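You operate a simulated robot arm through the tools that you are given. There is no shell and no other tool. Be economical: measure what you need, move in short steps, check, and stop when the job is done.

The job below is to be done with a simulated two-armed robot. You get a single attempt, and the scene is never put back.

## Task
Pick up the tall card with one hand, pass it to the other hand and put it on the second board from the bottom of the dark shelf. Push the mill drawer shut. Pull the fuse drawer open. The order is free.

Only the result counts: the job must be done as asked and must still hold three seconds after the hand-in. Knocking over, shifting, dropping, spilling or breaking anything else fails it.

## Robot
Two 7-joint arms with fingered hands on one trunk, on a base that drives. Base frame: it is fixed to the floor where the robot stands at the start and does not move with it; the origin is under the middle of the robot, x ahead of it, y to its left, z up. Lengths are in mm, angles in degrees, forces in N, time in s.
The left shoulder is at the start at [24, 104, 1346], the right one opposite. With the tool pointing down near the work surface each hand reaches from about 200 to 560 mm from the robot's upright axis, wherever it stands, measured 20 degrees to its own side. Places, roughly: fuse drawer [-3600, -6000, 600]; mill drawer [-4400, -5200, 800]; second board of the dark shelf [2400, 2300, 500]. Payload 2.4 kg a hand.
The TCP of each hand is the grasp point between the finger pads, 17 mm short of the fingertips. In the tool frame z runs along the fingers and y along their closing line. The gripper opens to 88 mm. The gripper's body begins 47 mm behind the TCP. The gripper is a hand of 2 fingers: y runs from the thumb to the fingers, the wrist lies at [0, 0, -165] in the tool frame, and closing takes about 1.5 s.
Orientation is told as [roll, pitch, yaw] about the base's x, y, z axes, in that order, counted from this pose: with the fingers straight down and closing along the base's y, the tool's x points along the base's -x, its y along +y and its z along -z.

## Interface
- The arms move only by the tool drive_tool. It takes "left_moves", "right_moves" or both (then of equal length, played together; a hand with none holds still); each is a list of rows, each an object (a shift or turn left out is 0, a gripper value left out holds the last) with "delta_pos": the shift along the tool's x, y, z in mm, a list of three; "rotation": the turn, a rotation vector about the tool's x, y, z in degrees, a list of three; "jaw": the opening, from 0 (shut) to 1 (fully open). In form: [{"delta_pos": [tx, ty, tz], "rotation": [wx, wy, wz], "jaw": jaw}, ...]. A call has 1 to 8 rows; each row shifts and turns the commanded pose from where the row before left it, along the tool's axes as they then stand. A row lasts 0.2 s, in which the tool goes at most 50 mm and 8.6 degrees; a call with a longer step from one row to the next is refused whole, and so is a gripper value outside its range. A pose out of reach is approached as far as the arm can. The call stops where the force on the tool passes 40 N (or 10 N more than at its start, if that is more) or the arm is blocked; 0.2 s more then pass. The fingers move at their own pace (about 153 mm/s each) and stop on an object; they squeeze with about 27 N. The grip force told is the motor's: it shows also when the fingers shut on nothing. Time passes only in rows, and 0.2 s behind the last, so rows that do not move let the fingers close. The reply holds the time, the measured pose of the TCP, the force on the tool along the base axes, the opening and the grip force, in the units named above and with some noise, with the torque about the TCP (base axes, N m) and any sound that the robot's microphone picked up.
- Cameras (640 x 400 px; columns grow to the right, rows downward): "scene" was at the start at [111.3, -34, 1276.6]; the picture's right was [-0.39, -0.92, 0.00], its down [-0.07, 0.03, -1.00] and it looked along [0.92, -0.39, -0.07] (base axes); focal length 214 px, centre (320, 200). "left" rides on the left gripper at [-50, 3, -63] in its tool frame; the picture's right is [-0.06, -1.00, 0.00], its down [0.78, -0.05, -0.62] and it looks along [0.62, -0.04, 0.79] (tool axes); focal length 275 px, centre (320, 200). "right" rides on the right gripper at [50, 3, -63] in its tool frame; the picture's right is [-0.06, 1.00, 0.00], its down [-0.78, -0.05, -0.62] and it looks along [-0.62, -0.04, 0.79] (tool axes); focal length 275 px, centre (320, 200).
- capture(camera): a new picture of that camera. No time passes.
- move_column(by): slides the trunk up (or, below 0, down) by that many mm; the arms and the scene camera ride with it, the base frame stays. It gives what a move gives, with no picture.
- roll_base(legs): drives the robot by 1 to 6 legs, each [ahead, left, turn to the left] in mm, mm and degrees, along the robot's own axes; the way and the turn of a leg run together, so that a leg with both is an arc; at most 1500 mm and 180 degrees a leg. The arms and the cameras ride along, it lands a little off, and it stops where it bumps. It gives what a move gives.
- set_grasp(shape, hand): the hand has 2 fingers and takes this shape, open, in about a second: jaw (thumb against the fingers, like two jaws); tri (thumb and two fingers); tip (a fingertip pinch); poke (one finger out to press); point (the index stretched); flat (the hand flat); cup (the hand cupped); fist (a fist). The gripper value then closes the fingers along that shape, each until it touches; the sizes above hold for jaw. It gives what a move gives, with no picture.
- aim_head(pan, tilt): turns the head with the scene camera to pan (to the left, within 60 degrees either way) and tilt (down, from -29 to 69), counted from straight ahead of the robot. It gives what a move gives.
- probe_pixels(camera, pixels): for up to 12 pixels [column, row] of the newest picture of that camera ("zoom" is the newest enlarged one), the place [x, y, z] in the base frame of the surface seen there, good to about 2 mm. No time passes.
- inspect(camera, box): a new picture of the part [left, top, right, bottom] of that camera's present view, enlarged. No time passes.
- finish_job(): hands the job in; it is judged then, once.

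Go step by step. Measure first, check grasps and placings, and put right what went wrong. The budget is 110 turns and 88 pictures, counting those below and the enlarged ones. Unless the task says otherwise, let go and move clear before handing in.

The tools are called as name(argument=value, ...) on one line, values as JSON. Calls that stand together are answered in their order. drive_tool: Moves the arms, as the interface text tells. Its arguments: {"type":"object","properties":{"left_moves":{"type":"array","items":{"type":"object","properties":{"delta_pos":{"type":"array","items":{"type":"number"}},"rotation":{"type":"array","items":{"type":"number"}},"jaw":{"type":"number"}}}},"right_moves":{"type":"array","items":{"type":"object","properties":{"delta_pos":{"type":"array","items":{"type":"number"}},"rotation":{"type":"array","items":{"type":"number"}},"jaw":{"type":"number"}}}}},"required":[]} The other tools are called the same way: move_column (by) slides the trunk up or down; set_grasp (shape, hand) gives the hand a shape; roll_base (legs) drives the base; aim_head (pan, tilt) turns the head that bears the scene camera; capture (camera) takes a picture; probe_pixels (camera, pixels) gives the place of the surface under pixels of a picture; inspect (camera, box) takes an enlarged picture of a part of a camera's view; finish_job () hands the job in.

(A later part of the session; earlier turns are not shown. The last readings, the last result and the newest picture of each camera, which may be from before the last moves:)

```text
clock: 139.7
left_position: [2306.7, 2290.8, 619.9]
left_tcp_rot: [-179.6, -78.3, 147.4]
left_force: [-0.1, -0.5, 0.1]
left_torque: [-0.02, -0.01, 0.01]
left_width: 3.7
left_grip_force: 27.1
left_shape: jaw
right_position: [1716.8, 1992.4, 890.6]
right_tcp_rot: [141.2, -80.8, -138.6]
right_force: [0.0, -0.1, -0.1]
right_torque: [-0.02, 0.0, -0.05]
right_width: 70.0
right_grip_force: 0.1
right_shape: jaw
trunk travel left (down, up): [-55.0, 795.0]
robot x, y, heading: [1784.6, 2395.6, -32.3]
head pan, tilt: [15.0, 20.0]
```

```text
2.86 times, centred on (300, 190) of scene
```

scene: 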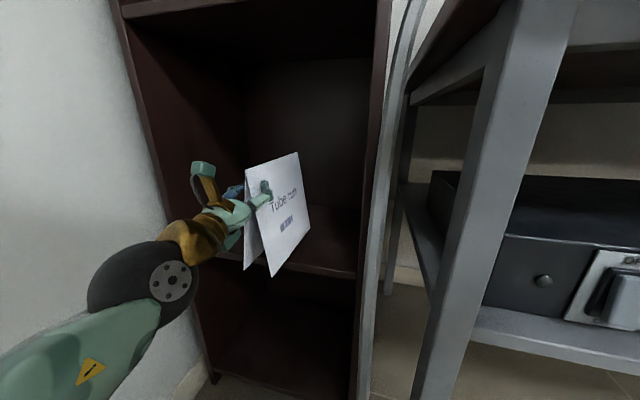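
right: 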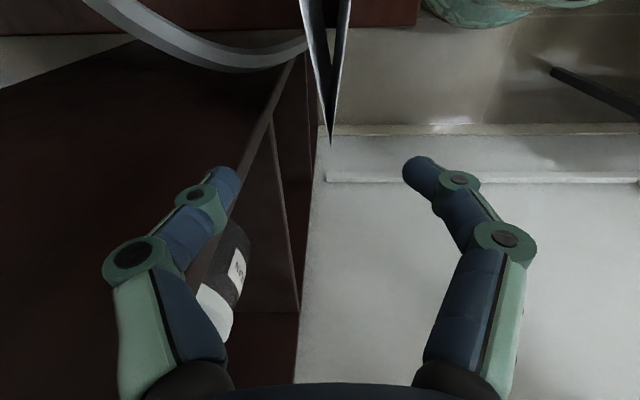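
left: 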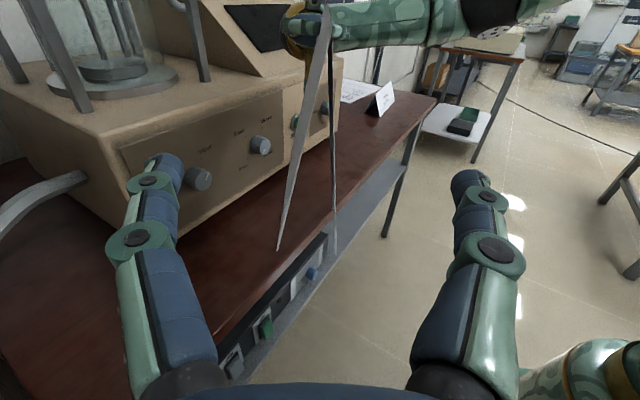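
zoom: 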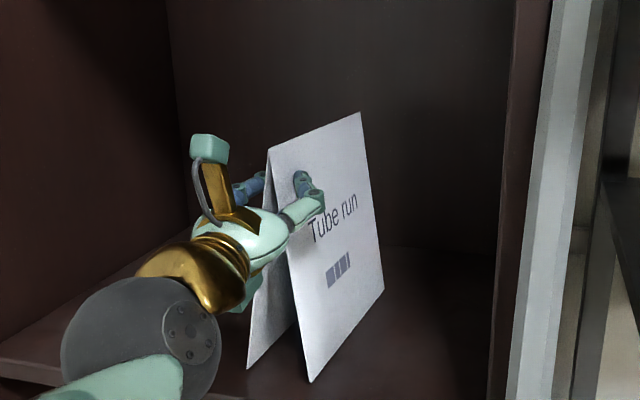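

No contact yet; continuing in 1.5 mm steps until the board is felt.

drive_tool(left_moves=[{"delta_pos": [1.5, 0, -0.3]}, {"delta_pos": [1.5, 0, -0.3]}, {}])

drive_tool(left_moves=[{"delta_pos": [1.5, 0, -0.3]}, {"delta_pos": [1, 0, -0.2]}, {}])

inspect(camera="scene", box=[240, 120, 360, 260])

probe_pixels(camera="zoom", pixels=[[270, 154], [320, 134], [357, 118], [312, 376], [345, 335], [378, 290], [250, 364]])

```text
clock: 140.5
left_position: [2306.3, 2289.8, 616.7]
left_tcp_rot: [-179.7, -78.3, 147.6]
left_force: [0.0, -0.5, 0.8]
left_torque: [-0.01, -0.02, 0.0]
left_width: 3.9
left_grip_force: 26.5
left_shape: jaw
right_position: [1716.7, 1992.2, 890.8]
right_tcp_rot: [141.2, -80.7, -138.8]
right_force: [0.6, 0.3, 0.2]
right_torque: [0.0, -0.02, -0.01]
right_width: 70.4
right_grip_force: 0.0
right_shape: jaw
trunk travel left (down, up): [-55.0, 795.0]
robot x, y, heading: [1781.7, 2396.4, -32.1]
head pan, tilt: [15.0, 20.0]
```

```text
clock: 141.3
left_position: [2305.1, 2290.5, 616.3]
left_tcp_rot: [-179.6, -78.0, 147.5]
left_force: [4.0, 0.8, 13.9]
left_torque: [-0.1, -0.12, 0.02]
left_width: 3.9
left_grip_force: 27.1
left_shape: jaw
right_position: [1716.5, 1992.7, 890.5]
right_tcp_rot: [141.4, -80.5, -138.9]
right_force: [-1.0, 0.8, 1.1]
right_torque: [-0.03, 0.01, -0.02]
right_width: 70.2
right_grip_force: 0.0
right_shape: jaw
trunk travel left (down, up): [-55.0, 795.0]
robot x, y, heading: [1782.8, 2400.2, -32.2]
head pan, tilt: [15.0, 20.0]
```

```text
2.86 times, centred on (300, 190) of scene
```

zoom: 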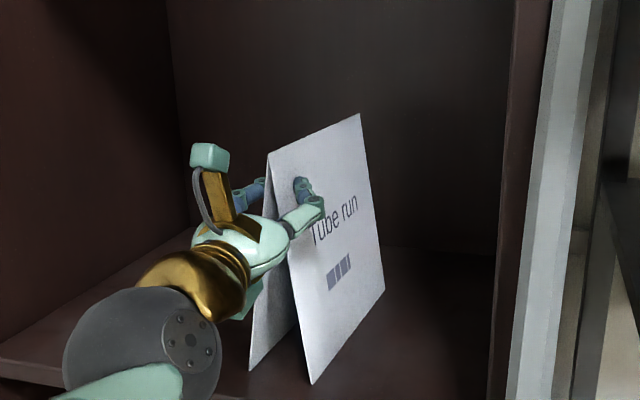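

```text
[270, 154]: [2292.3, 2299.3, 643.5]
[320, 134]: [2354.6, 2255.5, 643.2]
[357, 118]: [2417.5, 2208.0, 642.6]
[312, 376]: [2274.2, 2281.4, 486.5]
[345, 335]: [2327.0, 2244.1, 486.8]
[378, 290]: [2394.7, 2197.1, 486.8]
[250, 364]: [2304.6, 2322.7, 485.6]
```

Contact felt (14 N), ridge level. I ease 1 mm, open, and retract horizontally.

drive_tool(left_moves=[{"delta_pos": [-1, 0, 0.2]}, {"jaw": 0.15}, {}, {"jaw": 0.5}, {}, {}])

drive_tool(left_moves=[{"delta_pos": [-4, 0, -19]}, {"delta_pos": [-7.4, 0, -35.9]}, {"delta_pos": [-7.4, 0, -35.9]}, {"delta_pos": [-7.4, 0, -35.9]}])

capture(camera="scene")

```text
clock: 142.7
left_position: [2306.2, 2291.6, 614.8]
left_tcp_rot: [-179.6, -78.3, 147.4]
left_force: [-0.1, 0.1, 0.0]
left_torque: [0.01, 0.0, 0.0]
left_width: 43.9
left_grip_force: 0.0
left_shape: jaw
right_position: [1716.1, 1992.5, 889.5]
right_tcp_rot: [141.1, -80.6, -138.7]
right_force: [1.4, -0.1, 0.5]
right_torque: [0.0, 0.01, 0.0]
right_width: 70.1
right_grip_force: 0.0
right_shape: jaw
trunk travel left (down, up): [-55.0, 795.0]
robot x, y, heading: [1780.0, 2395.5, -32.2]
head pan, tilt: [15.0, 20.0]
```

```text
clock: 143.7
left_position: [2196.5, 2358.5, 615.6]
left_tcp_rot: [-179.6, -78.4, 147.4]
left_force: [-1.1, -0.3, 0.6]
left_torque: [0.01, -0.02, 0.0]
left_width: 43.6
left_grip_force: 0.0
left_shape: jaw
right_position: [1717.1, 1992.6, 890.6]
right_tcp_rot: [141.1, -80.6, -138.7]
right_force: [0.2, -0.9, -0.7]
right_torque: [0.01, 0.02, 0.0]
right_width: 70.2
right_grip_force: 0.0
right_shape: jaw
trunk travel left (down, up): [-55.0, 795.0]
robot x, y, heading: [1781.4, 2401.0, -32.2]
head pan, tilt: [15.0, 20.0]
```

```text
15 pictures are left
```

scene: 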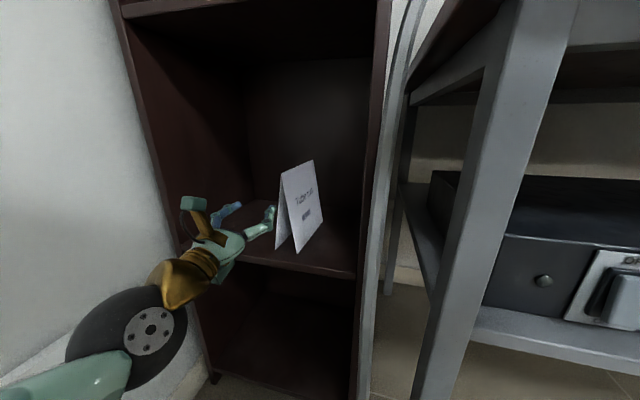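

The card stands alone and upright on the second board (300,205). Now to the drawers: back off, raise the trunk, go along the aisle and turn to face down it.

roll_base(legs=[[-150, 0, 0]])

move_column(by=400)

roll_base(legs=[[0, -900, 0], [0, 0, -90]])

aim_head(pan=0, tilt=15)

capture(camera="scene")

```text
clock: 145.1
left_position: [2070.7, 2436.4, 616.0]
left_tcp_rot: [-179.6, -78.3, 147.3]
left_force: [0.6, 0.6, -0.1]
left_torque: [0.02, -0.02, 0.0]
left_width: 43.5
left_grip_force: 0.1
left_shape: jaw
right_position: [1590.5, 2069.5, 891.4]
right_tcp_rot: [141.0, -80.7, -138.8]
right_force: [-0.9, -0.1, 0.0]
right_torque: [-0.01, -0.01, -0.03]
right_width: 70.1
right_grip_force: 0.1
right_shape: jaw
trunk travel left (down, up): [-55.0, 795.0]
robot x, y, heading: [1654.3, 2476.9, -31.9]
head pan, tilt: [15.0, 20.0]
```

```text
clock: 148.9
left_position: [2070.4, 2437.2, 1016.6]
left_tcp_rot: [-179.5, -78.3, 147.4]
left_force: [-0.5, -0.2, 0.3]
left_torque: [0.02, 0.0, -0.01]
left_width: 43.3
left_grip_force: 0.1
left_shape: jaw
right_position: [1590.6, 2071.6, 1290.9]
right_tcp_rot: [141.3, -80.7, -138.9]
right_force: [0.0, 0.3, 0.5]
right_torque: [-0.01, 0.0, 0.01]
right_width: 70.3
right_grip_force: 0.0
right_shape: jaw
trunk travel left (down, up): [-455.0, 395.0]
robot x, y, heading: [1657.8, 2479.5, -32.4]
head pan, tilt: [15.0, 20.0]
```

```text
clock: 157.6
left_position: [1122.4, 1281.0, 1016.3]
left_tcp_rot: [-179.6, -78.3, 57.0]
left_force: [-0.4, 0.3, -0.7]
left_torque: [0.02, -0.02, -0.01]
left_width: 43.4
left_grip_force: 0.1
left_shape: jaw
right_position: [761.3, 1764.2, 1290.2]
right_tcp_rot: [141.3, -80.7, 130.7]
right_force: [0.1, -0.6, 0.6]
right_torque: [0.01, 0.02, 0.01]
right_width: 70.2
right_grip_force: 0.1
right_shape: jaw
trunk travel left (down, up): [-455.0, 395.0]
robot x, y, heading: [1163.3, 1697.6, -122.5]
head pan, tilt: [15.0, 20.0]
```

```text
clock: 158.4
left_position: [1122.2, 1280.9, 1015.8]
left_tcp_rot: [-179.6, -78.3, 56.9]
left_force: [-0.8, 1.3, -0.3]
left_torque: [0.04, 0.0, 0.02]
left_width: 43.5
left_grip_force: 0.0
left_shape: jaw
right_position: [761.0, 1764.3, 1290.4]
right_tcp_rot: [141.2, -80.7, 130.7]
right_force: [0.5, 0.7, -0.3]
right_torque: [0.02, 0.03, 0.0]
right_width: 70.2
right_grip_force: 0.1
right_shape: jaw
trunk travel left (down, up): [-455.0, 395.0]
robot x, y, heading: [1166.7, 1693.7, -122.6]
head pan, tilt: [0.0, 15.0]
```

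```text
14 pictures are left
```

scene: 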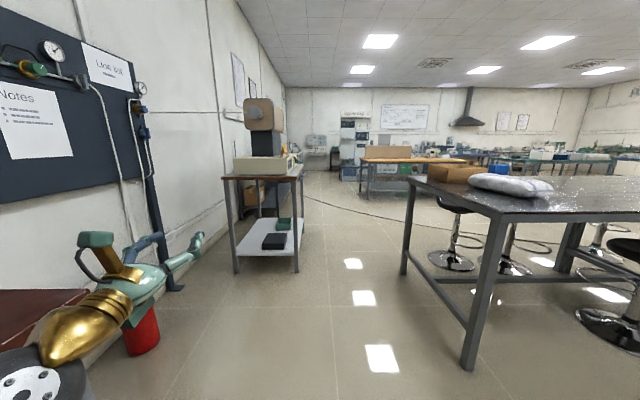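

The aisle lies ahead; a cable on the floor and a wooden bench further on. I measure key points.

probe_pixels(camera="scene", pixels=[[297, 272], [236, 272], [467, 368], [403, 272], [320, 200], [400, 222], [365, 193], [430, 180], [330, 175], [355, 178], [306, 195], [305, 170]])

inspect(camera="scene", box=[280, 90, 520, 240])

```text
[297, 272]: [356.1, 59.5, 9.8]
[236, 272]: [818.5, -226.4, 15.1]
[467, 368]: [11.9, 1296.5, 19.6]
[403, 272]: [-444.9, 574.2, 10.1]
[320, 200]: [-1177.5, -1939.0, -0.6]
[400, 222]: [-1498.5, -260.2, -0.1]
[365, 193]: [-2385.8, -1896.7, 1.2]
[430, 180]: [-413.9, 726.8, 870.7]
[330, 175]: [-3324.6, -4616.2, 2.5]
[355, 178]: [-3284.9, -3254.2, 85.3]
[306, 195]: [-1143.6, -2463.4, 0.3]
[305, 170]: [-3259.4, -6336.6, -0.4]
```

```text
2.67 times, centred on (400, 165) of scene
```

zoom: 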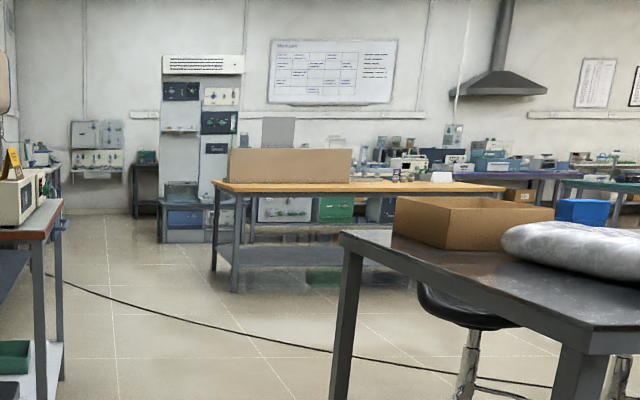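

The aisle is free (cable flat on the floor, bench legs at f≥1000). I drive about 7 m down toward the far wall.

roll_base(legs=[[1000, -310, 0.8], [1500, 0, 0], [1500, 0, 0], [1500, -50, 0], [1400, -50, 0]])

aim_head(pan=0, tilt=15)

capture(camera="scene")

```text
refused: leg 4 is longer than a leg can be; nothing moved
```

```text
clock: 159.0
left_position: [1122.1, 1281.7, 1016.6]
left_tcp_rot: [-179.7, -78.3, 56.9]
left_force: [-0.1, -0.4, -0.1]
left_torque: [0.03, -0.02, -0.01]
left_width: 43.6
left_grip_force: 0.0
left_shape: jaw
right_position: [760.6, 1764.6, 1291.6]
right_tcp_rot: [141.2, -80.7, 130.8]
right_force: [0.1, -0.4, -0.1]
right_torque: [0.0, -0.02, -0.01]
right_width: 70.1
right_grip_force: 0.1
right_shape: jaw
trunk travel left (down, up): [-455.0, 395.0]
robot x, y, heading: [1165.2, 1698.8, -122.6]
head pan, tilt: [0.0, 15.0]
```

```text
12 pictures are left
```

scene: 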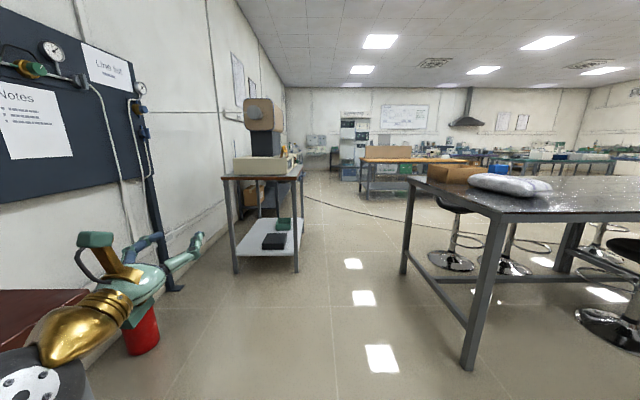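

One leg was over-long; I resend within limits.

roll_base(legs=[[1000, -310, 0.8], [1500, 0, 0], [1500, 0, 0], [1450, -50, 0], [1450, -50, 0]])

aim_head(pan=0, tilt=15)

```text
clock: 189.5
left_position: [-2709.2, -3863.0, 1017.4]
left_tcp_rot: [-179.6, -78.3, 54.6]
left_force: [0.1, -0.3, 0.1]
left_torque: [0.0, -0.02, -0.01]
left_width: 43.7
left_grip_force: 0.0
left_shape: jaw
right_position: [-3050.5, -3365.2, 1290.8]
right_tcp_rot: [141.2, -80.7, 128.3]
right_force: [0.1, -0.4, 0.7]
right_torque: [0.02, -0.01, 0.01]
right_width: 70.4
right_grip_force: 0.0
right_shape: jaw
trunk travel left (down, up): [-455.0, 395.0]
robot x, y, heading: [-2647.7, -3450.9, -125.1]
head pan, tilt: [0.0, 15.0]
stopped in leg 5: the robot was blocked; the commanded pose is now the measured one
```

```text
clock: 190.1
left_position: [-2708.0, -3863.0, 1016.2]
left_tcp_rot: [-179.4, -78.2, 54.4]
left_force: [0.3, -0.2, 0.3]
left_torque: [0.02, 0.02, 0.0]
left_width: 43.6
left_grip_force: 0.1
left_shape: jaw
right_position: [-3048.6, -3365.9, 1291.0]
right_tcp_rot: [141.2, -80.7, 128.3]
right_force: [-0.1, -0.4, -0.4]
right_torque: [0.03, 0.01, -0.01]
right_width: 70.4
right_grip_force: 0.1
right_shape: jaw
trunk travel left (down, up): [-455.0, 395.0]
robot x, y, heading: [-2648.5, -3452.7, -125.1]
head pan, tilt: [0.0, 15.0]
```

Blocked at (−2648,−3452). I look.

aim_head(pan=-35, tilt=30)

capture(camera="scene")

```text
clock: 191.1
left_position: [-2709.1, -3862.9, 1016.4]
left_tcp_rot: [-179.5, -78.2, 54.4]
left_force: [0.0, 0.5, -0.3]
left_torque: [-0.02, 0.0, -0.03]
left_width: 43.7
left_grip_force: 0.1
left_shape: jaw
right_position: [-3049.2, -3365.8, 1290.1]
right_tcp_rot: [141.1, -80.8, 128.4]
right_force: [-0.4, 0.2, 0.2]
right_torque: [-0.04, -0.01, 0.0]
right_width: 70.2
right_grip_force: 0.0
right_shape: jaw
trunk travel left (down, up): [-455.0, 395.0]
robot x, y, heading: [-2647.8, -3451.2, -125.1]
head pan, tilt: [-35.0, 30.0]
```

```text
11 pictures are left
```

scene: 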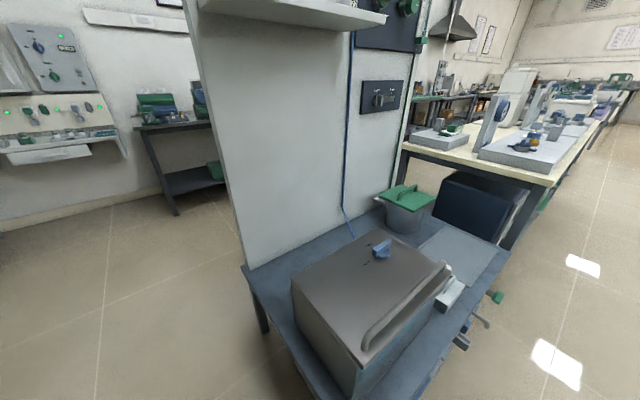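

A blue-topped stand with a metal box and a tall panel is right beside the base. I measure it.

probe_pixels(camera="scene", pixels=[[246, 270], [318, 395], [425, 385], [262, 328], [215, 150], [380, 20], [350, 340], [510, 255], [175, 212], [140, 128], [450, 310], [8, 160]])

```text
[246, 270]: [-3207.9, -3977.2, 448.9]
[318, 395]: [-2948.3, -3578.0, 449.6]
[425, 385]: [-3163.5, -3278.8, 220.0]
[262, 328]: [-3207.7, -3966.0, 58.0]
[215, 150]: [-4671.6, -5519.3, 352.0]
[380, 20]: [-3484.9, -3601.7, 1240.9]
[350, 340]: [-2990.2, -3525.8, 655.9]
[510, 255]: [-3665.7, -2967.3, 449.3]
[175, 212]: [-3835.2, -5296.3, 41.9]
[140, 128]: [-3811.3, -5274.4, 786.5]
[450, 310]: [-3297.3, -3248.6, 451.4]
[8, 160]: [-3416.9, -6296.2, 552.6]
```

The stand's edge is at f≈630, 195 mm to my right; I was brushing it. I back off, shift left and go on to e≈−5800.

roll_base(legs=[[-60, 40, 0], [0, 260, 3.3], [1300, 0, 0]])

aim_head(pan=-20, tilt=22)

capture(camera="scene")

```text
clock: 199.8
left_position: [-3114.6, -5103.5, 1016.8]
left_tcp_rot: [-179.5, -78.3, 56.8]
left_force: [-0.2, -0.4, -0.6]
left_torque: [-0.03, -0.03, 0.02]
left_width: 43.7
left_grip_force: 0.1
left_shape: jaw
right_position: [-3474.3, -4620.5, 1290.5]
right_tcp_rot: [141.1, -80.7, 130.7]
right_force: [0.1, -0.3, 0.1]
right_torque: [-0.01, 0.01, 0.01]
right_width: 70.2
right_grip_force: 0.0
right_shape: jaw
trunk travel left (down, up): [-455.0, 395.0]
robot x, y, heading: [-3071.7, -4691.1, -122.6]
head pan, tilt: [-35.0, 30.0]
```

```text
clock: 200.6
left_position: [-3114.0, -5103.4, 1016.3]
left_tcp_rot: [-179.5, -78.3, 56.8]
left_force: [1.0, 0.5, 0.3]
left_torque: [0.0, -0.03, 0.01]
left_width: 43.7
left_grip_force: 0.1
left_shape: jaw
right_position: [-3475.9, -4620.9, 1291.1]
right_tcp_rot: [141.1, -80.7, 130.9]
right_force: [0.1, 0.8, -0.1]
right_torque: [0.0, -0.01, -0.04]
right_width: 70.3
right_grip_force: 0.2
right_shape: jaw
trunk travel left (down, up): [-455.0, 395.0]
robot x, y, heading: [-3071.8, -4688.8, -122.9]
head pan, tilt: [-20.0, 22.0]
```

```text
10 pictures are left
```

scene: 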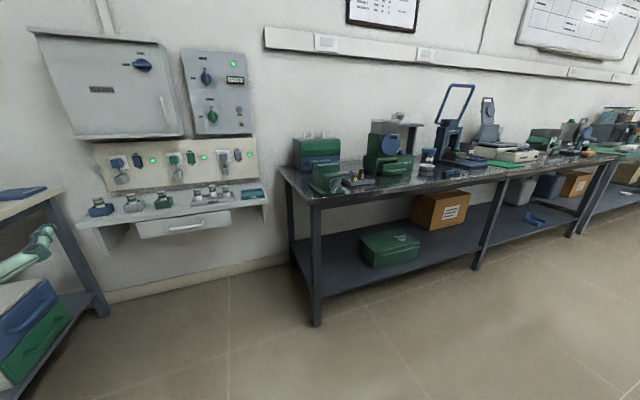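

I see the fuse drawer with handle under the panel at (185,222), and mills on the bench around (390,150). I zoom on the bench and probe.

inspect(camera="scene", box=[280, 90, 460, 210])

probe_pixels(camera="scene", pixels=[[137, 225], [232, 212], [185, 228], [200, 225], [170, 230], [140, 238], [78, 222], [268, 205], [314, 320], [280, 170], [390, 175], [395, 150]])

```text
3.33 times, centred on (370, 150) of scene
```

zoom: 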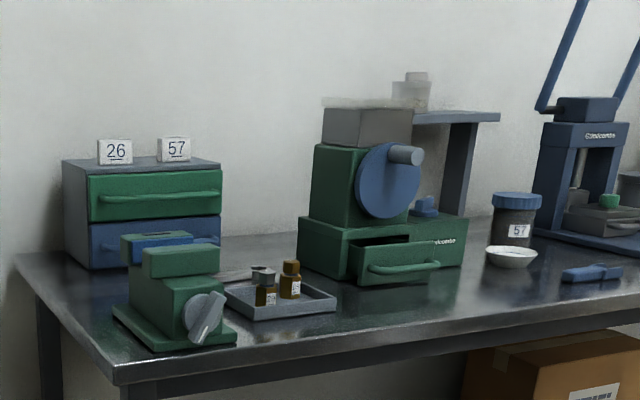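

```text
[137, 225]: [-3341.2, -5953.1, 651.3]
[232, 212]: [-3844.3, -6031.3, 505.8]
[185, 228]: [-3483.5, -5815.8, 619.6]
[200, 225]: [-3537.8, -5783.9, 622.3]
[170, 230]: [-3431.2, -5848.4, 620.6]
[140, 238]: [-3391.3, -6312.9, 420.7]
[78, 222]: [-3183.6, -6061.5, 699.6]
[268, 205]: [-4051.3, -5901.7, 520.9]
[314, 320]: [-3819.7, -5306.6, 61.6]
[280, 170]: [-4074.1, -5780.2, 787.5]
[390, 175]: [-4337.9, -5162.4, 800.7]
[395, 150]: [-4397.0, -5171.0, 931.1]
```

The mill's drawer stands open (zoom (400,262)), handle in front; a tray with bottles is to its left. I probe the drawer front and body.

probe_pixels(camera="zoom", pixels=[[358, 254], [436, 246], [362, 280], [436, 272], [372, 268], [405, 269], [432, 264], [345, 240], [325, 262], [460, 225], [335, 300], [490, 262]])

```text
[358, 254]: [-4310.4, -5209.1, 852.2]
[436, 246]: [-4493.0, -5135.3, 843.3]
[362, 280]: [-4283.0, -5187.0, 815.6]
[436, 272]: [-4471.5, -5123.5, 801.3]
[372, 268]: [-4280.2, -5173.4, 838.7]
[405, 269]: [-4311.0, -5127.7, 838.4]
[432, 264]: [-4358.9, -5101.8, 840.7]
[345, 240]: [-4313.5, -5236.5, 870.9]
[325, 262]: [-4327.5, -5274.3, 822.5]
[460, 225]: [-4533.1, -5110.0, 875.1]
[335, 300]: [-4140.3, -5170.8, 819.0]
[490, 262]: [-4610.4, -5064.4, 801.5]
```

The drawer's handle centre is at (−4312,−5128,839), outward normal (0.623,0.783), about 95 mm open. The left hand already points forward; I shut its fingers, level it, lower to handle height, and drive across in front of the mill.

drive_tool(left_moves=[{"rotation": [0, 5.9, 0], "jaw": 0}, {"rotation": [0, 5.8, 0]}, {}, {}])

move_column(by=-177)

roll_base(legs=[[300, 0, 0], [0, -956, 0], [0, 0, -5.6]])

```text
clock: 201.6
left_position: [-3112.3, -5103.4, 1016.4]
left_tcp_rot: [83.0, -89.7, 154.0]
left_force: [-0.3, 0.3, 0.6]
left_torque: [-0.02, 0.0, 0.0]
left_width: 0.0
left_grip_force: 26.3
left_shape: jaw
right_position: [-3476.0, -4619.9, 1291.3]
right_tcp_rot: [141.2, -80.7, 130.8]
right_force: [-0.2, 0.4, -0.2]
right_torque: [0.0, -0.01, -0.02]
right_width: 70.1
right_grip_force: 0.1
right_shape: jaw
trunk travel left (down, up): [-455.0, 395.0]
robot x, y, heading: [-3066.4, -4687.6, -122.5]
head pan, tilt: [-20.0, 22.0]
```

```text
clock: 203.6
left_position: [-3113.4, -5104.3, 839.9]
left_tcp_rot: [-111.5, -90.0, -11.4]
left_force: [0.6, -0.4, -0.7]
left_torque: [0.0, -0.01, 0.0]
left_width: 0.0
left_grip_force: 27.1
left_shape: jaw
right_position: [-3474.3, -4620.0, 1113.9]
right_tcp_rot: [141.2, -80.6, 130.7]
right_force: [0.4, 0.9, -0.1]
right_torque: [-0.03, 0.0, 0.0]
right_width: 70.3
right_grip_force: 0.0
right_shape: jaw
trunk travel left (down, up): [-278.0, 572.0]
robot x, y, heading: [-3072.7, -4687.6, -122.8]
head pan, tilt: [-20.0, 22.0]
```

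```text
clock: 210.7
left_position: [-4115.7, -4839.2, 838.9]
left_tcp_rot: [-98.8, -89.9, -29.5]
left_force: [-0.1, 0.4, -0.3]
left_torque: [0.01, 0.02, -0.05]
left_width: 0.0
left_grip_force: 27.1
left_shape: jaw
right_position: [-4426.4, -4321.6, 1114.5]
right_tcp_rot: [141.1, -80.8, 125.1]
right_force: [0.3, 0.4, 0.5]
right_torque: [0.02, 0.0, -0.03]
right_width: 70.1
right_grip_force: 0.1
right_shape: jaw
trunk travel left (down, up): [-278.0, 572.0]
robot x, y, heading: [-4032.1, -4428.8, -128.4]
head pan, tilt: [-20.0, 22.0]
```

The handle is 348 mm ahead and 26 mm to the left of the left TCP. I roll 270 ahead, 25 left and check.

roll_base(legs=[[270, 25, 0]])

aim_head(pan=15, tilt=25)

capture(camera="scene")

```text
clock: 212.6
left_position: [-4262.2, -5062.8, 839.5]
left_tcp_rot: [-98.8, -90.0, -29.7]
left_force: [0.6, -0.4, -0.6]
left_torque: [0.0, -0.04, 0.01]
left_width: 0.0
left_grip_force: 26.6
left_shape: jaw
right_position: [-4574.1, -4546.9, 1113.9]
right_tcp_rot: [141.2, -80.7, 125.0]
right_force: [0.4, 0.7, 0.8]
right_torque: [-0.02, 0.01, -0.01]
right_width: 70.2
right_grip_force: 0.1
right_shape: jaw
trunk travel left (down, up): [-278.0, 572.0]
robot x, y, heading: [-4180.2, -4654.0, -128.2]
head pan, tilt: [-20.0, 22.0]
```

```text
clock: 213.6
left_position: [-4263.1, -5064.6, 839.4]
left_tcp_rot: [-95.0, -90.0, -33.4]
left_force: [-0.4, -0.3, 0.2]
left_torque: [-0.01, 0.01, -0.01]
left_width: 0.1
left_grip_force: 27.2
left_shape: jaw
right_position: [-4574.1, -4547.3, 1114.3]
right_tcp_rot: [141.1, -80.7, 125.2]
right_force: [-0.2, -0.1, -0.5]
right_torque: [0.0, 0.01, 0.01]
right_width: 70.0
right_grip_force: 0.1
right_shape: jaw
trunk travel left (down, up): [-278.0, 572.0]
robot x, y, heading: [-4176.9, -4654.3, -128.3]
head pan, tilt: [15.0, 25.0]
```

```text
8 pictures are left
```

scene: 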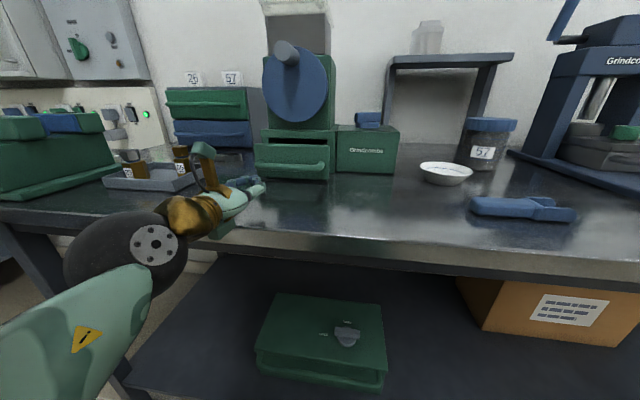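

Clear view of the open drawer (292,160) with its bar handle. I probe it precisely.

probe_pixels(camera="scene", pixels=[[292, 169], [270, 168], [315, 167], [262, 150], [322, 150], [292, 152], [292, 177], [340, 150], [390, 150], [195, 180], [185, 152], [265, 137]])

```text
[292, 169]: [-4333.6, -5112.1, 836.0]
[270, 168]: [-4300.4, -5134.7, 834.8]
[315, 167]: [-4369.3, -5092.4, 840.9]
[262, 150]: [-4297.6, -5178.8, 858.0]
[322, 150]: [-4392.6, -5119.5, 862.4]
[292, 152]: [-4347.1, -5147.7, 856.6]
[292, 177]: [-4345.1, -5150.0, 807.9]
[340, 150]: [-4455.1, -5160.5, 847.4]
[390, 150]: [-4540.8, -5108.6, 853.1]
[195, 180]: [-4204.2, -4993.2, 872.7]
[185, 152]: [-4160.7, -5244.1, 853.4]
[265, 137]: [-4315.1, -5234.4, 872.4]
```

The drawer front runs exactly along f, its normal is (0.53,0.85), and it's about 65 mm out. I turn the hand 6.4°, shift 35 mm right, and push slowly.

drive_tool(left_moves=[{"rotation": [-6.4, 0, 0]}, {"delta_pos": [0, -35, 0]}, {"delta_pos": [0, 0, 30]}, {"delta_pos": [0, 0, 25]}, {"delta_pos": [0, 0, 15]}, {"delta_pos": [0, 0, 15]}, {}])

```text
clock: 214.2
left_position: [-4281.1, -5056.3, 840.5]
left_tcp_rot: [96.3, -79.7, 137.4]
left_force: [-0.9, -1.2, -0.7]
left_torque: [-0.01, 0.01, -0.02]
left_width: 0.0
left_grip_force: 26.8
left_shape: jaw
right_position: [-4573.5, -4547.9, 1114.2]
right_tcp_rot: [141.2, -80.7, 125.3]
right_force: [-0.3, -0.2, 0.4]
right_torque: [-0.03, 0.01, 0.0]
right_width: 70.2
right_grip_force: 0.2
right_shape: jaw
trunk travel left (down, up): [-278.0, 572.0]
robot x, y, heading: [-4178.1, -4658.7, -128.3]
head pan, tilt: [15.0, 25.0]
stopped in row 3 (left hand): the arm was blocked; the commanded pose is now the measured one
```

The arm was blocked early with the hand tipped up 10°: probably the forearm met the bench edge. I back off, raise the trunk 180, and bring the hand down to keep the elbow higher.

drive_tool(left_moves=[{"delta_pos": [0, 0, -30]}, {"delta_pos": [0, 0, -30]}, {"rotation": [0, 5.2, 0]}, {"rotation": [0, 5, 0]}, {}])

move_column(by=180)

drive_tool(left_moves=[{"delta_pos": [35, 0, 0]}, {"delta_pos": [35, 0, 0]}, {"delta_pos": [35, 0, 0]}, {"delta_pos": [35, 0, 0]}, {}])

capture(camera="scene")

```text
clock: 215.4
left_position: [-4244.6, -5007.1, 831.8]
left_tcp_rot: [58.5, -71.3, 172.1]
left_force: [-0.1, -1.1, 0.3]
left_torque: [0.03, 0.0, -0.03]
left_width: 0.0
left_grip_force: 27.0
left_shape: jaw
right_position: [-4575.1, -4547.2, 1113.5]
right_tcp_rot: [141.1, -80.7, 125.3]
right_force: [0.0, 0.8, 0.0]
right_torque: [0.0, 0.01, 0.0]
right_width: 70.2
right_grip_force: 0.1
right_shape: jaw
trunk travel left (down, up): [-278.0, 572.0]
robot x, y, heading: [-4181.3, -4654.4, -128.3]
head pan, tilt: [15.0, 25.0]
```

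```text
clock: 216.2
left_position: [-4242.4, -5007.6, 880.2]
left_tcp_rot: [60.5, -71.2, 170.0]
left_force: [-0.7, 0.1, 0.0]
left_torque: [0.02, 0.04, -0.03]
left_width: 0.1
left_grip_force: 27.2
left_shape: jaw
right_position: [-4572.7, -4546.6, 1158.2]
right_tcp_rot: [142.6, -80.6, 123.9]
right_force: [-0.8, -0.7, -0.2]
right_torque: [0.0, 0.0, 0.01]
right_width: 70.4
right_grip_force: 0.1
right_shape: jaw
trunk travel left (down, up): [-321.0, 529.0]
robot x, y, heading: [-4179.0, -4658.4, -128.1]
head pan, tilt: [15.0, 25.0]
stopped: the arm was blocked; the commanded pose is now the measured one
```

```text
clock: 217.0
left_position: [-4216.6, -5012.6, 805.4]
left_tcp_rot: [66.2, -72.3, 164.9]
left_force: [-1.4, 1.0, 10.2]
left_torque: [-0.09, 0.06, -0.01]
left_width: 0.1
left_grip_force: 27.2
left_shape: jaw
right_position: [-4572.3, -4546.1, 1158.0]
right_tcp_rot: [142.6, -80.6, 123.8]
right_force: [0.0, -1.2, -0.7]
right_torque: [-0.01, 0.05, -0.04]
right_width: 70.4
right_grip_force: 0.1
right_shape: jaw
trunk travel left (down, up): [-321.0, 529.0]
robot x, y, heading: [-4181.0, -4657.6, -128.4]
head pan, tilt: [15.0, 25.0]
stopped in row 3 (left hand): the force on the tool passed its limit at 63 N (the readings are from after the stop); the commanded pose is now the measured one
```

```text
7 pictures are left
```

scene: 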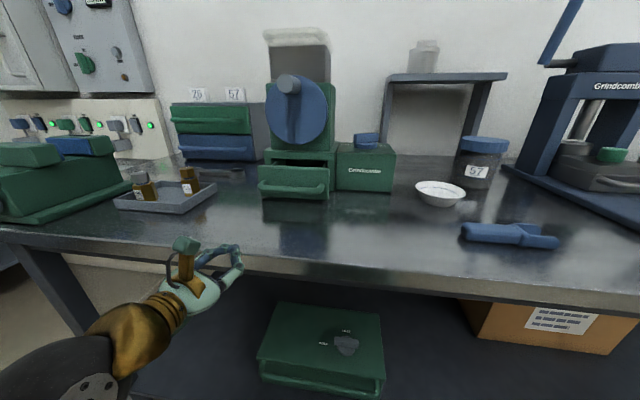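

The left forearm is caught below the bench edge. I back the base 250 mm, then raise the trunk freely.

roll_base(legs=[[-250, 0, 0]])

move_column(by=220)

```text
clock: 218.8
left_position: [-4060.5, -4816.7, 803.2]
left_tcp_rot: [65.1, -72.3, 165.8]
left_force: [0.7, 0.7, 0.3]
left_torque: [0.0, 0.01, 0.0]
left_width: 0.1
left_grip_force: 27.1
left_shape: jaw
right_position: [-4418.6, -4348.8, 1158.1]
right_tcp_rot: [142.5, -80.6, 123.9]
right_force: [0.0, 0.0, 0.3]
right_torque: [0.02, -0.02, 0.02]
right_width: 70.3
right_grip_force: 0.3
right_shape: jaw
trunk travel left (down, up): [-321.0, 529.0]
robot x, y, heading: [-4021.6, -4459.6, -128.3]
head pan, tilt: [15.0, 25.0]
```

```text
clock: 221.2
left_position: [-4059.9, -4816.1, 1024.1]
left_tcp_rot: [65.1, -72.3, 165.9]
left_force: [0.9, -0.2, -0.2]
left_torque: [0.01, 0.04, -0.01]
left_width: 0.1
left_grip_force: 26.8
left_shape: jaw
right_position: [-4417.9, -4349.3, 1377.7]
right_tcp_rot: [142.5, -80.6, 124.0]
right_force: [0.6, 0.1, 0.4]
right_torque: [0.0, -0.02, 0.03]
right_width: 70.1
right_grip_force: 0.0
right_shape: jaw
trunk travel left (down, up): [-541.0, 309.0]
robot x, y, heading: [-4020.6, -4459.2, -128.3]
head pan, tilt: [15.0, 25.0]
```

Now I give the left hand a 45° downward pointing (arm then stays above the bench), correct its roll, and turn the base to face along the push direction.

drive_tool(left_moves=[{"rotation": [0, 0, -8.05]}, {"rotation": [0, 0, -8.05]}, {"rotation": [0, 7.6, 0]}, {"rotation": [0, 7.6, 0]}, {"rotation": [0, 7.6, 0]}, {"rotation": [0, 7.6, 0]}, {"rotation": [0, 7.6, 0]}, {}])

roll_base(legs=[[0, 0, 6.5]])

```text
clock: 222.6
left_position: [-3988.5, -4793.8, 979.0]
left_tcp_rot: [12.6, -40.6, -142.1]
left_force: [0.4, 0.8, -0.7]
left_torque: [0.01, 0.0, 0.01]
left_width: 0.2
left_grip_force: 27.3
left_shape: jaw
left hand out of reach, approached as far as the arm can: row 6, 7
right_position: [-4417.3, -4348.5, 1377.5]
right_tcp_rot: [142.4, -80.6, 124.1]
right_force: [-0.6, -0.6, -0.1]
right_torque: [-0.01, -0.02, 0.0]
right_width: 70.1
right_grip_force: 0.0
right_shape: jaw
trunk travel left (down, up): [-541.0, 309.0]
robot x, y, heading: [-4020.7, -4458.5, -128.0]
head pan, tilt: [15.0, 25.0]
stopped in row 7 (left hand): the arm was blocked; the commanded pose is now the measured one
```

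```text
clock: 223.5
left_position: [-3951.3, -4787.8, 980.4]
left_tcp_rot: [12.6, -40.6, -135.6]
left_force: [0.4, 0.0, -0.4]
left_torque: [-0.01, 0.03, 0.01]
left_width: 0.0
left_grip_force: 27.1
left_shape: jaw
right_position: [-4427.2, -4395.3, 1377.6]
right_tcp_rot: [142.5, -80.5, 130.3]
right_force: [0.0, 0.2, 0.3]
right_torque: [-0.01, 0.02, -0.03]
right_width: 70.2
right_grip_force: 0.1
right_shape: jaw
trunk travel left (down, up): [-541.0, 309.0]
robot x, y, heading: [-4021.0, -4459.6, -121.9]
head pan, tilt: [15.0, 25.0]
```

The hand is too near the body there. I extend it forward and up.

drive_tool(left_moves=[{"delta_pos": [-33, -3, 12]}, {"delta_pos": [-33, -3, 12]}, {"delta_pos": [-33, -3, 12]}, {"delta_pos": [-33, -3, 12]}, {"delta_pos": [-33, -3, 12]}, {}])

```text
clock: 224.0
left_position: [-3887.0, -4766.2, 954.0]
left_tcp_rot: [18.0, -26.0, -143.0]
left_force: [-0.3, -0.4, 0.0]
left_torque: [-0.01, 0.04, 0.01]
left_width: 0.0
left_grip_force: 26.7
left_shape: jaw
left hand out of reach, approached as far as the arm can: row 1, 2
right_position: [-4427.3, -4395.3, 1377.4]
right_tcp_rot: [142.2, -80.6, 130.7]
right_force: [0.6, 0.1, -0.2]
right_torque: [-0.02, 0.02, 0.06]
right_width: 70.2
right_grip_force: 0.1
right_shape: jaw
trunk travel left (down, up): [-541.0, 309.0]
robot x, y, heading: [-4025.6, -4459.0, -121.9]
head pan, tilt: [15.0, 25.0]
stopped in row 2 (left hand): the arm was blocked; the commanded pose is now the measured one
```

The left arm is in an awkward branch; I leave it tucked and use the right hand, which moves freely: forward, yaw straight, then pitch down.

drive_tool(right_moves=[{"delta_pos": [0, -23, 33], "jaw": 0}, {"delta_pos": [0, -23, 33]}, {"delta_pos": [0, -23, 33]}, {"rotation": [8.5, 0, 0]}, {"rotation": [8.5, 0, 0]}, {"rotation": [8.5, 0, 0]}, {"rotation": [8.5, 0, 0]}, {}])

drive_tool(right_moves=[{"rotation": [0, 8.2, 0]}, {"rotation": [0, 8.2, 0]}, {"rotation": [0, 8.2, 0]}, {"rotation": [0, 8.2, 0]}, {"rotation": [0, 8.2, 0]}, {"rotation": [0, 8.2, 0]}, {"rotation": [0, 8.2, 0]}, {}])

```text
clock: 225.8
left_position: [-3887.3, -4765.3, 954.3]
left_tcp_rot: [18.0, -26.0, -143.1]
left_force: [0.1, -0.4, 0.5]
left_torque: [-0.01, 0.0, -0.01]
left_width: 0.0
left_grip_force: 26.7
left_shape: jaw
right_position: [-4491.0, -4498.0, 1383.0]
right_tcp_rot: [108.2, -80.6, 130.6]
right_force: [-0.1, -0.5, -0.6]
right_torque: [0.01, -0.01, 0.03]
right_width: 0.0
right_grip_force: 27.4
right_shape: jaw
trunk travel left (down, up): [-541.0, 309.0]
robot x, y, heading: [-4019.8, -4459.6, -121.8]
head pan, tilt: [15.0, 25.0]
```

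```text
clock: 227.6
left_position: [-3887.0, -4765.7, 953.0]
left_tcp_rot: [18.0, -25.9, -143.1]
left_force: [-0.3, -0.4, -0.5]
left_torque: [-0.01, -0.01, -0.02]
left_width: 0.4
left_grip_force: 26.9
left_shape: jaw
right_position: [-4492.2, -4497.1, 1383.3]
right_tcp_rot: [10.9, -35.0, -127.2]
right_force: [-0.2, -0.8, -0.4]
right_torque: [-0.01, -0.01, 0.01]
right_width: 0.0
right_grip_force: 27.2
right_shape: jaw
trunk travel left (down, up): [-541.0, 309.0]
robot x, y, heading: [-4017.9, -4459.2, -122.1]
head pan, tilt: [15.0, 25.0]
```

The right hand is well-posed, pointing 53° down. I position the base (ahead 232, left 277), lower the trunk 150, then move the hand over to the approach line.

roll_base(legs=[[0, 277, 0], [232, 0, 0]])

move_column(by=-150)

drive_tool(right_moves=[{"delta_pos": [-21, 35.2, 21.8]}, {"delta_pos": [-21, 35.2, 21.8]}, {"delta_pos": [-21, 35.2, 21.8]}, {"delta_pos": [-21, 35.2, 21.8]}, {"delta_pos": [-21, 35.2, 21.8]}, {}])

```text
clock: 230.8
left_position: [-3775.3, -5106.1, 953.5]
left_tcp_rot: [17.9, -25.9, -143.6]
left_force: [0.7, 0.0, -0.9]
left_torque: [-0.01, -0.03, 0.01]
left_width: 0.1
left_grip_force: 27.5
left_shape: jaw
right_position: [-4377.6, -4831.2, 1383.5]
right_tcp_rot: [10.8, -35.0, -127.6]
right_force: [-0.1, 1.1, -0.4]
right_torque: [0.0, -0.04, 0.0]
right_width: 0.0
right_grip_force: 26.6
right_shape: jaw
trunk travel left (down, up): [-541.0, 309.0]
robot x, y, heading: [-3904.9, -4790.4, -122.3]
head pan, tilt: [15.0, 25.0]
```

```text
clock: 232.6
left_position: [-3775.8, -5105.0, 803.4]
left_tcp_rot: [18.0, -26.0, -143.6]
left_force: [0.0, -0.8, 0.1]
left_torque: [0.0, 0.0, -0.01]
left_width: 0.0
left_grip_force: 27.0
left_shape: jaw
right_position: [-4377.4, -4830.7, 1233.6]
right_tcp_rot: [10.8, -35.1, -127.6]
right_force: [-1.3, -0.8, -0.2]
right_torque: [0.01, 0.01, 0.03]
right_width: 0.2
right_grip_force: 26.7
right_shape: jaw
trunk travel left (down, up): [-391.0, 459.0]
robot x, y, heading: [-3908.7, -4792.5, -121.9]
head pan, tilt: [15.0, 25.0]
```

```text
clock: 234.0
left_position: [-3775.5, -5105.6, 804.3]
left_tcp_rot: [17.9, -26.0, -143.5]
left_force: [-0.8, -1.4, 0.0]
left_torque: [0.0, 0.0, 0.01]
left_width: 0.0
left_grip_force: 27.5
left_shape: jaw
right_position: [-4303.8, -5052.1, 1232.6]
right_tcp_rot: [10.9, -35.1, -127.7]
right_force: [0.3, 0.6, 0.0]
right_torque: [-0.03, 0.01, 0.01]
right_width: 0.0
right_grip_force: 27.3
right_shape: jaw
trunk travel left (down, up): [-391.0, 459.0]
robot x, y, heading: [-3905.2, -4794.4, -122.4]
head pan, tilt: [15.0, 25.0]
```

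On the line. I lower 384 mm in front of the handle.

drive_tool(right_moves=[{"delta_pos": [27.6, -7.4, 38.6]}, {"delta_pos": [27.6, -7.4, 38.6]}, {"delta_pos": [27.6, -7.4, 38.6]}, {"delta_pos": [27.6, -7.4, 38.6]}, {"delta_pos": [27.6, -7.4, 38.6]}, {"delta_pos": [27.6, -7.4, 38.6]}, {"delta_pos": [27.6, -7.4, 38.6]}, {"delta_pos": [27.6, -7.4, 38.6]}])

aim_head(pan=-35, tilt=30)

capture(camera="scene")

```text
clock: 235.8
left_position: [-3776.0, -5105.6, 803.0]
left_tcp_rot: [18.0, -26.1, -143.5]
left_force: [-0.7, -0.6, -0.8]
left_torque: [-0.04, 0.03, -0.03]
left_width: 0.0
left_grip_force: 27.1
left_shape: jaw
right_position: [-4345.5, -5032.3, 908.8]
right_tcp_rot: [10.8, -35.0, -127.4]
right_force: [-0.6, 0.9, 0.1]
right_torque: [0.02, -0.01, 0.0]
right_width: 0.0
right_grip_force: 26.9
right_shape: jaw
right hand out of reach, approached as far as the arm can: row 6, 7, 8
trunk travel left (down, up): [-391.0, 459.0]
robot x, y, heading: [-3907.0, -4796.5, -122.1]
head pan, tilt: [15.0, 25.0]
```

```text
clock: 237.0
left_position: [-3775.7, -5105.0, 804.0]
left_tcp_rot: [18.0, -26.0, -143.5]
left_force: [-0.4, 1.0, 0.2]
left_torque: [-0.02, -0.03, -0.02]
left_width: 0.1
left_grip_force: 26.8
left_shape: jaw
right_position: [-4345.6, -5032.2, 909.9]
right_tcp_rot: [10.9, -35.0, -127.5]
right_force: [-0.5, -0.5, -1.2]
right_torque: [-0.02, -0.01, 0.03]
right_width: 0.1
right_grip_force: 27.4
right_shape: jaw
trunk travel left (down, up): [-391.0, 459.0]
robot x, y, heading: [-3907.0, -4795.3, -122.4]
head pan, tilt: [-35.0, 30.0]
```

```text
6 pictures are left
```

scene: 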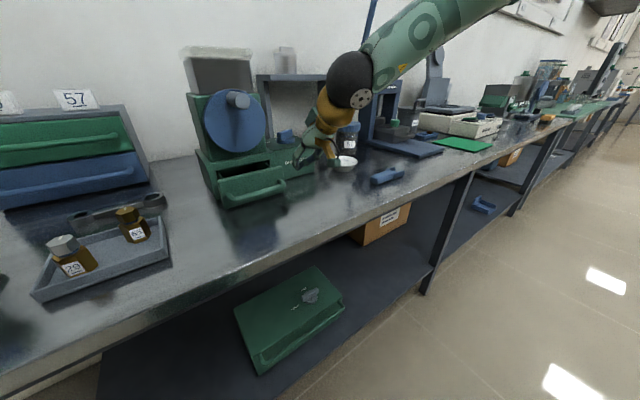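

The arm's downward reach ends at z 909; I lower the trunk 62 more instead and correct sideways.

move_column(by=-70)

```text
clock: 238.0
left_position: [-3774.4, -5105.9, 733.1]
left_tcp_rot: [18.0, -25.9, -143.5]
left_force: [-0.6, -0.4, 1.2]
left_torque: [-0.02, -0.04, 0.0]
left_width: 0.0
left_grip_force: 26.7
left_shape: jaw
right_position: [-4345.9, -5032.5, 841.3]
right_tcp_rot: [10.8, -35.1, -127.5]
right_force: [0.2, -1.1, 0.1]
right_torque: [0.02, -0.01, -0.02]
right_width: 0.0
right_grip_force: 26.5
right_shape: jaw
trunk travel left (down, up): [-321.0, 529.0]
robot x, y, heading: [-3908.5, -4792.1, -122.3]
head pan, tilt: [-35.0, 30.0]
```

I cancel the leftover downward command (raise commanded pose 62) so the hand settles at z≈840 on the line.

drive_tool(right_moves=[{"delta_pos": [-17.8, 4.8, -25]}, {"delta_pos": [-17.8, 4.8, -25]}, {}, {}])

```text
clock: 239.0
left_position: [-3775.7, -5106.2, 733.6]
left_tcp_rot: [18.0, -26.1, -143.6]
left_force: [-0.6, 0.4, 0.3]
left_torque: [0.01, 0.03, -0.05]
left_width: 0.0
left_grip_force: 26.9
left_shape: jaw
right_position: [-4346.2, -5032.6, 902.6]
right_tcp_rot: [10.9, -35.2, -127.6]
right_force: [-0.4, -0.5, 1.0]
right_torque: [-0.02, -0.01, 0.0]
right_width: 0.0
right_grip_force: 26.9
right_shape: jaw
trunk travel left (down, up): [-321.0, 529.0]
robot x, y, heading: [-3906.3, -4796.9, -122.4]
head pan, tilt: [-35.0, 30.0]
```

The command equals the measured pose, so I step down again, shift the base 48 left, and push with the arm along −n.

drive_tool(right_moves=[{"delta_pos": [17.8, -4.8, 25]}, {"delta_pos": [17.8, -4.8, 25]}, {}])

roll_base(legs=[[0, 48, 0]])

drive_tool(right_moves=[{"delta_pos": [-20.4, -0.4, 14.5]}, {"delta_pos": [-16.3, -0.4, 11.6]}, {"delta_pos": [-12.2, -0.3, 8.7]}, {"delta_pos": [-12.2, -0.3, 8.7]}, {"delta_pos": [-12.2, -0.3, 8.7]}, {"delta_pos": [-12.2, -0.3, 8.7]}, {}])

```text
clock: 239.8
left_position: [-3776.2, -5105.1, 733.7]
left_tcp_rot: [17.9, -26.0, -143.6]
left_force: [-0.5, -0.9, -0.1]
left_torque: [0.02, 0.03, -0.04]
left_width: 0.0
left_grip_force: 27.0
left_shape: jaw
right_position: [-4345.4, -5034.0, 841.4]
right_tcp_rot: [10.8, -35.1, -127.6]
right_force: [-0.5, -0.6, -0.1]
right_torque: [0.0, 0.0, -0.02]
right_width: 0.0
right_grip_force: 26.9
right_shape: jaw
trunk travel left (down, up): [-321.0, 529.0]
robot x, y, heading: [-3907.0, -4794.6, -122.3]
head pan, tilt: [-35.0, 30.0]
```

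```text
clock: 240.8
left_position: [-3735.3, -5132.0, 734.6]
left_tcp_rot: [17.9, -26.0, -143.6]
left_force: [-0.9, 1.1, 1.0]
left_torque: [0.01, 0.02, -0.01]
left_width: 0.0
left_grip_force: 27.4
left_shape: jaw
right_position: [-4304.1, -5059.7, 840.2]
right_tcp_rot: [10.9, -35.1, -127.6]
right_force: [0.4, 0.6, -0.4]
right_torque: [0.0, -0.01, 0.04]
right_width: 0.0
right_grip_force: 27.2
right_shape: jaw
trunk travel left (down, up): [-321.0, 529.0]
robot x, y, heading: [-3869.2, -4818.4, -122.3]
head pan, tilt: [-35.0, 30.0]
```

```text
clock: 242.2
left_position: [-3734.9, -5130.1, 733.9]
left_tcp_rot: [18.0, -26.1, -143.7]
left_force: [-0.6, 0.4, -0.7]
left_torque: [0.01, -0.02, -0.03]
left_width: 0.0
left_grip_force: 27.3
left_shape: jaw
right_position: [-4357.0, -5141.6, 835.0]
right_tcp_rot: [10.5, -34.1, -127.4]
right_force: [8.7, 12.4, 0.6]
right_torque: [0.01, -0.03, 0.2]
right_width: 0.0
right_grip_force: 26.2
right_shape: jaw
trunk travel left (down, up): [-321.0, 529.0]
robot x, y, heading: [-3866.9, -4822.3, -122.3]
head pan, tilt: [-35.0, 30.0]
stopped in row 7 (right hand): the force on the tool passed its limit at 46 N (the readings are from after the stop); the commanded pose is now the measured one
```

The drawer is moving (handle pushed ≈45 mm). I keep pushing.

drive_tool(right_moves=[{"delta_pos": [-8.2, -0.2, 5.8]}, {"delta_pos": [-8.2, -0.2, 5.8]}, {"delta_pos": [-8.2, -0.2, 5.8]}, {"delta_pos": [-8.2, -0.2, 5.8]}])

inspect(camera="scene", box=[160, 40, 400, 220])

```text
clock: 242.6
left_position: [-3734.6, -5130.1, 734.3]
left_tcp_rot: [18.0, -25.9, -143.8]
left_force: [-0.5, 0.2, 0.0]
left_torque: [-0.02, -0.03, 0.0]
left_width: 0.0
left_grip_force: 26.9
left_shape: jaw
right_position: [-4360.5, -5142.5, 829.4]
right_tcp_rot: [10.3, -33.2, -127.4]
right_force: [9.3, 12.4, 0.3]
right_torque: [-0.03, 0.03, 0.22]
right_width: 0.0
right_grip_force: 27.2
right_shape: jaw
trunk travel left (down, up): [-321.0, 529.0]
robot x, y, heading: [-3867.3, -4821.4, -122.4]
head pan, tilt: [-35.0, 30.0]
stopped in row 1 (right hand): the force on the tool passed its limit at 46 N (the readings are from after the stop); the commanded pose is now the measured one
```

```text
2.22 times, centred on (280, 130) of scene
```

zoom: 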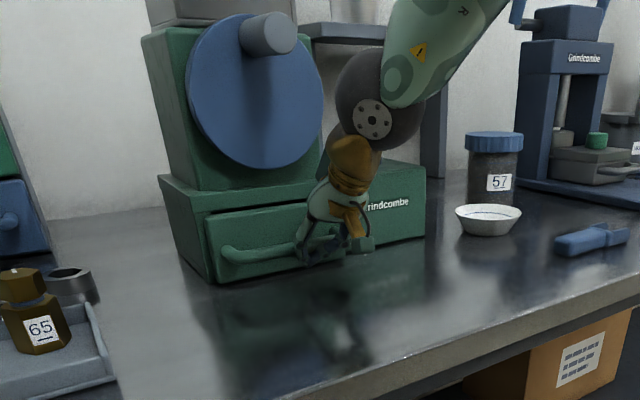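

The drawer looks flush with the body. I check by probing plate against body face.

probe_pixels(camera="zoom", pixels=[[215, 228], [280, 222], [194, 225], [200, 255], [222, 268], [400, 185], [410, 225], [240, 195], [250, 238]])

```text
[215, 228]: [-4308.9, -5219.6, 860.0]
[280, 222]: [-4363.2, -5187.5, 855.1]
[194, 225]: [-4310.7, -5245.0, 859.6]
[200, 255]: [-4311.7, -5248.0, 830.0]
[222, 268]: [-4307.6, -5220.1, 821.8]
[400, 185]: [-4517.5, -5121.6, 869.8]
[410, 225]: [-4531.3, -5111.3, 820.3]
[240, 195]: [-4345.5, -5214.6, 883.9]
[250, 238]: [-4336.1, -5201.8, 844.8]
```

The plate moved 41 mm and now is 22–25 mm proud of the frame, which may be just its thickness. A close zoom will tell if a gap remains.

inspect(camera="scene", box=[215, 105, 305, 175])

```text
5.71 times, centred on (260, 140) of scene
```

zoom: 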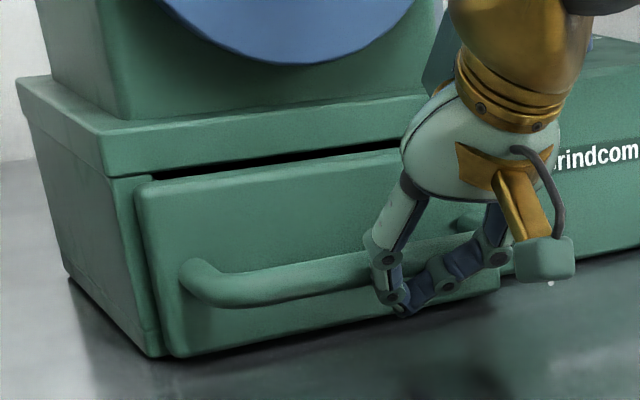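

It looks seated at the frame's left edge. To be sure, I push gently in small steps and see whether it creeps further.

drive_tool(right_moves=[{"delta_pos": [-2.4, 0, 1.7]}, {}, {"delta_pos": [-2.4, 0, 1.7]}, {}, {"delta_pos": [-2.4, 0, 1.7]}, {}, {}])

probe_pixels(camera="zoom", pixels=[[145, 270], [141, 270], [132, 270], [120, 250], [145, 200], [250, 180], [380, 158], [250, 152]])

```text
clock: 243.3
left_position: [-3734.6, -5129.6, 734.5]
left_tcp_rot: [18.0, -26.0, -143.8]
left_force: [-1.2, -0.2, -0.5]
left_torque: [0.01, -0.02, 0.01]
left_width: 0.0
left_grip_force: 26.7
left_shape: jaw
right_position: [-4360.1, -5144.3, 829.0]
right_tcp_rot: [10.0, -32.8, -127.2]
right_force: [8.1, 12.5, -0.1]
right_torque: [-0.06, 0.04, 0.21]
right_width: 0.3
right_grip_force: 27.3
right_shape: jaw
trunk travel left (down, up): [-321.0, 529.0]
robot x, y, heading: [-3867.7, -4818.0, -122.3]
head pan, tilt: [-35.0, 30.0]
stopped in row 3 (right hand): the force on the tool passed its limit at 43 N (the readings are from after the stop); the commanded pose is now the measured one
```

```text
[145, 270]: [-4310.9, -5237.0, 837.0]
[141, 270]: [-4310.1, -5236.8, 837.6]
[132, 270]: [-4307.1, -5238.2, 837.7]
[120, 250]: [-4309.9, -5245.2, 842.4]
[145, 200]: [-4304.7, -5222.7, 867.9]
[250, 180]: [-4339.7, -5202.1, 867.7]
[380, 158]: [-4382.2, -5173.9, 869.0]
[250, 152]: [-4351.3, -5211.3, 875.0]
```

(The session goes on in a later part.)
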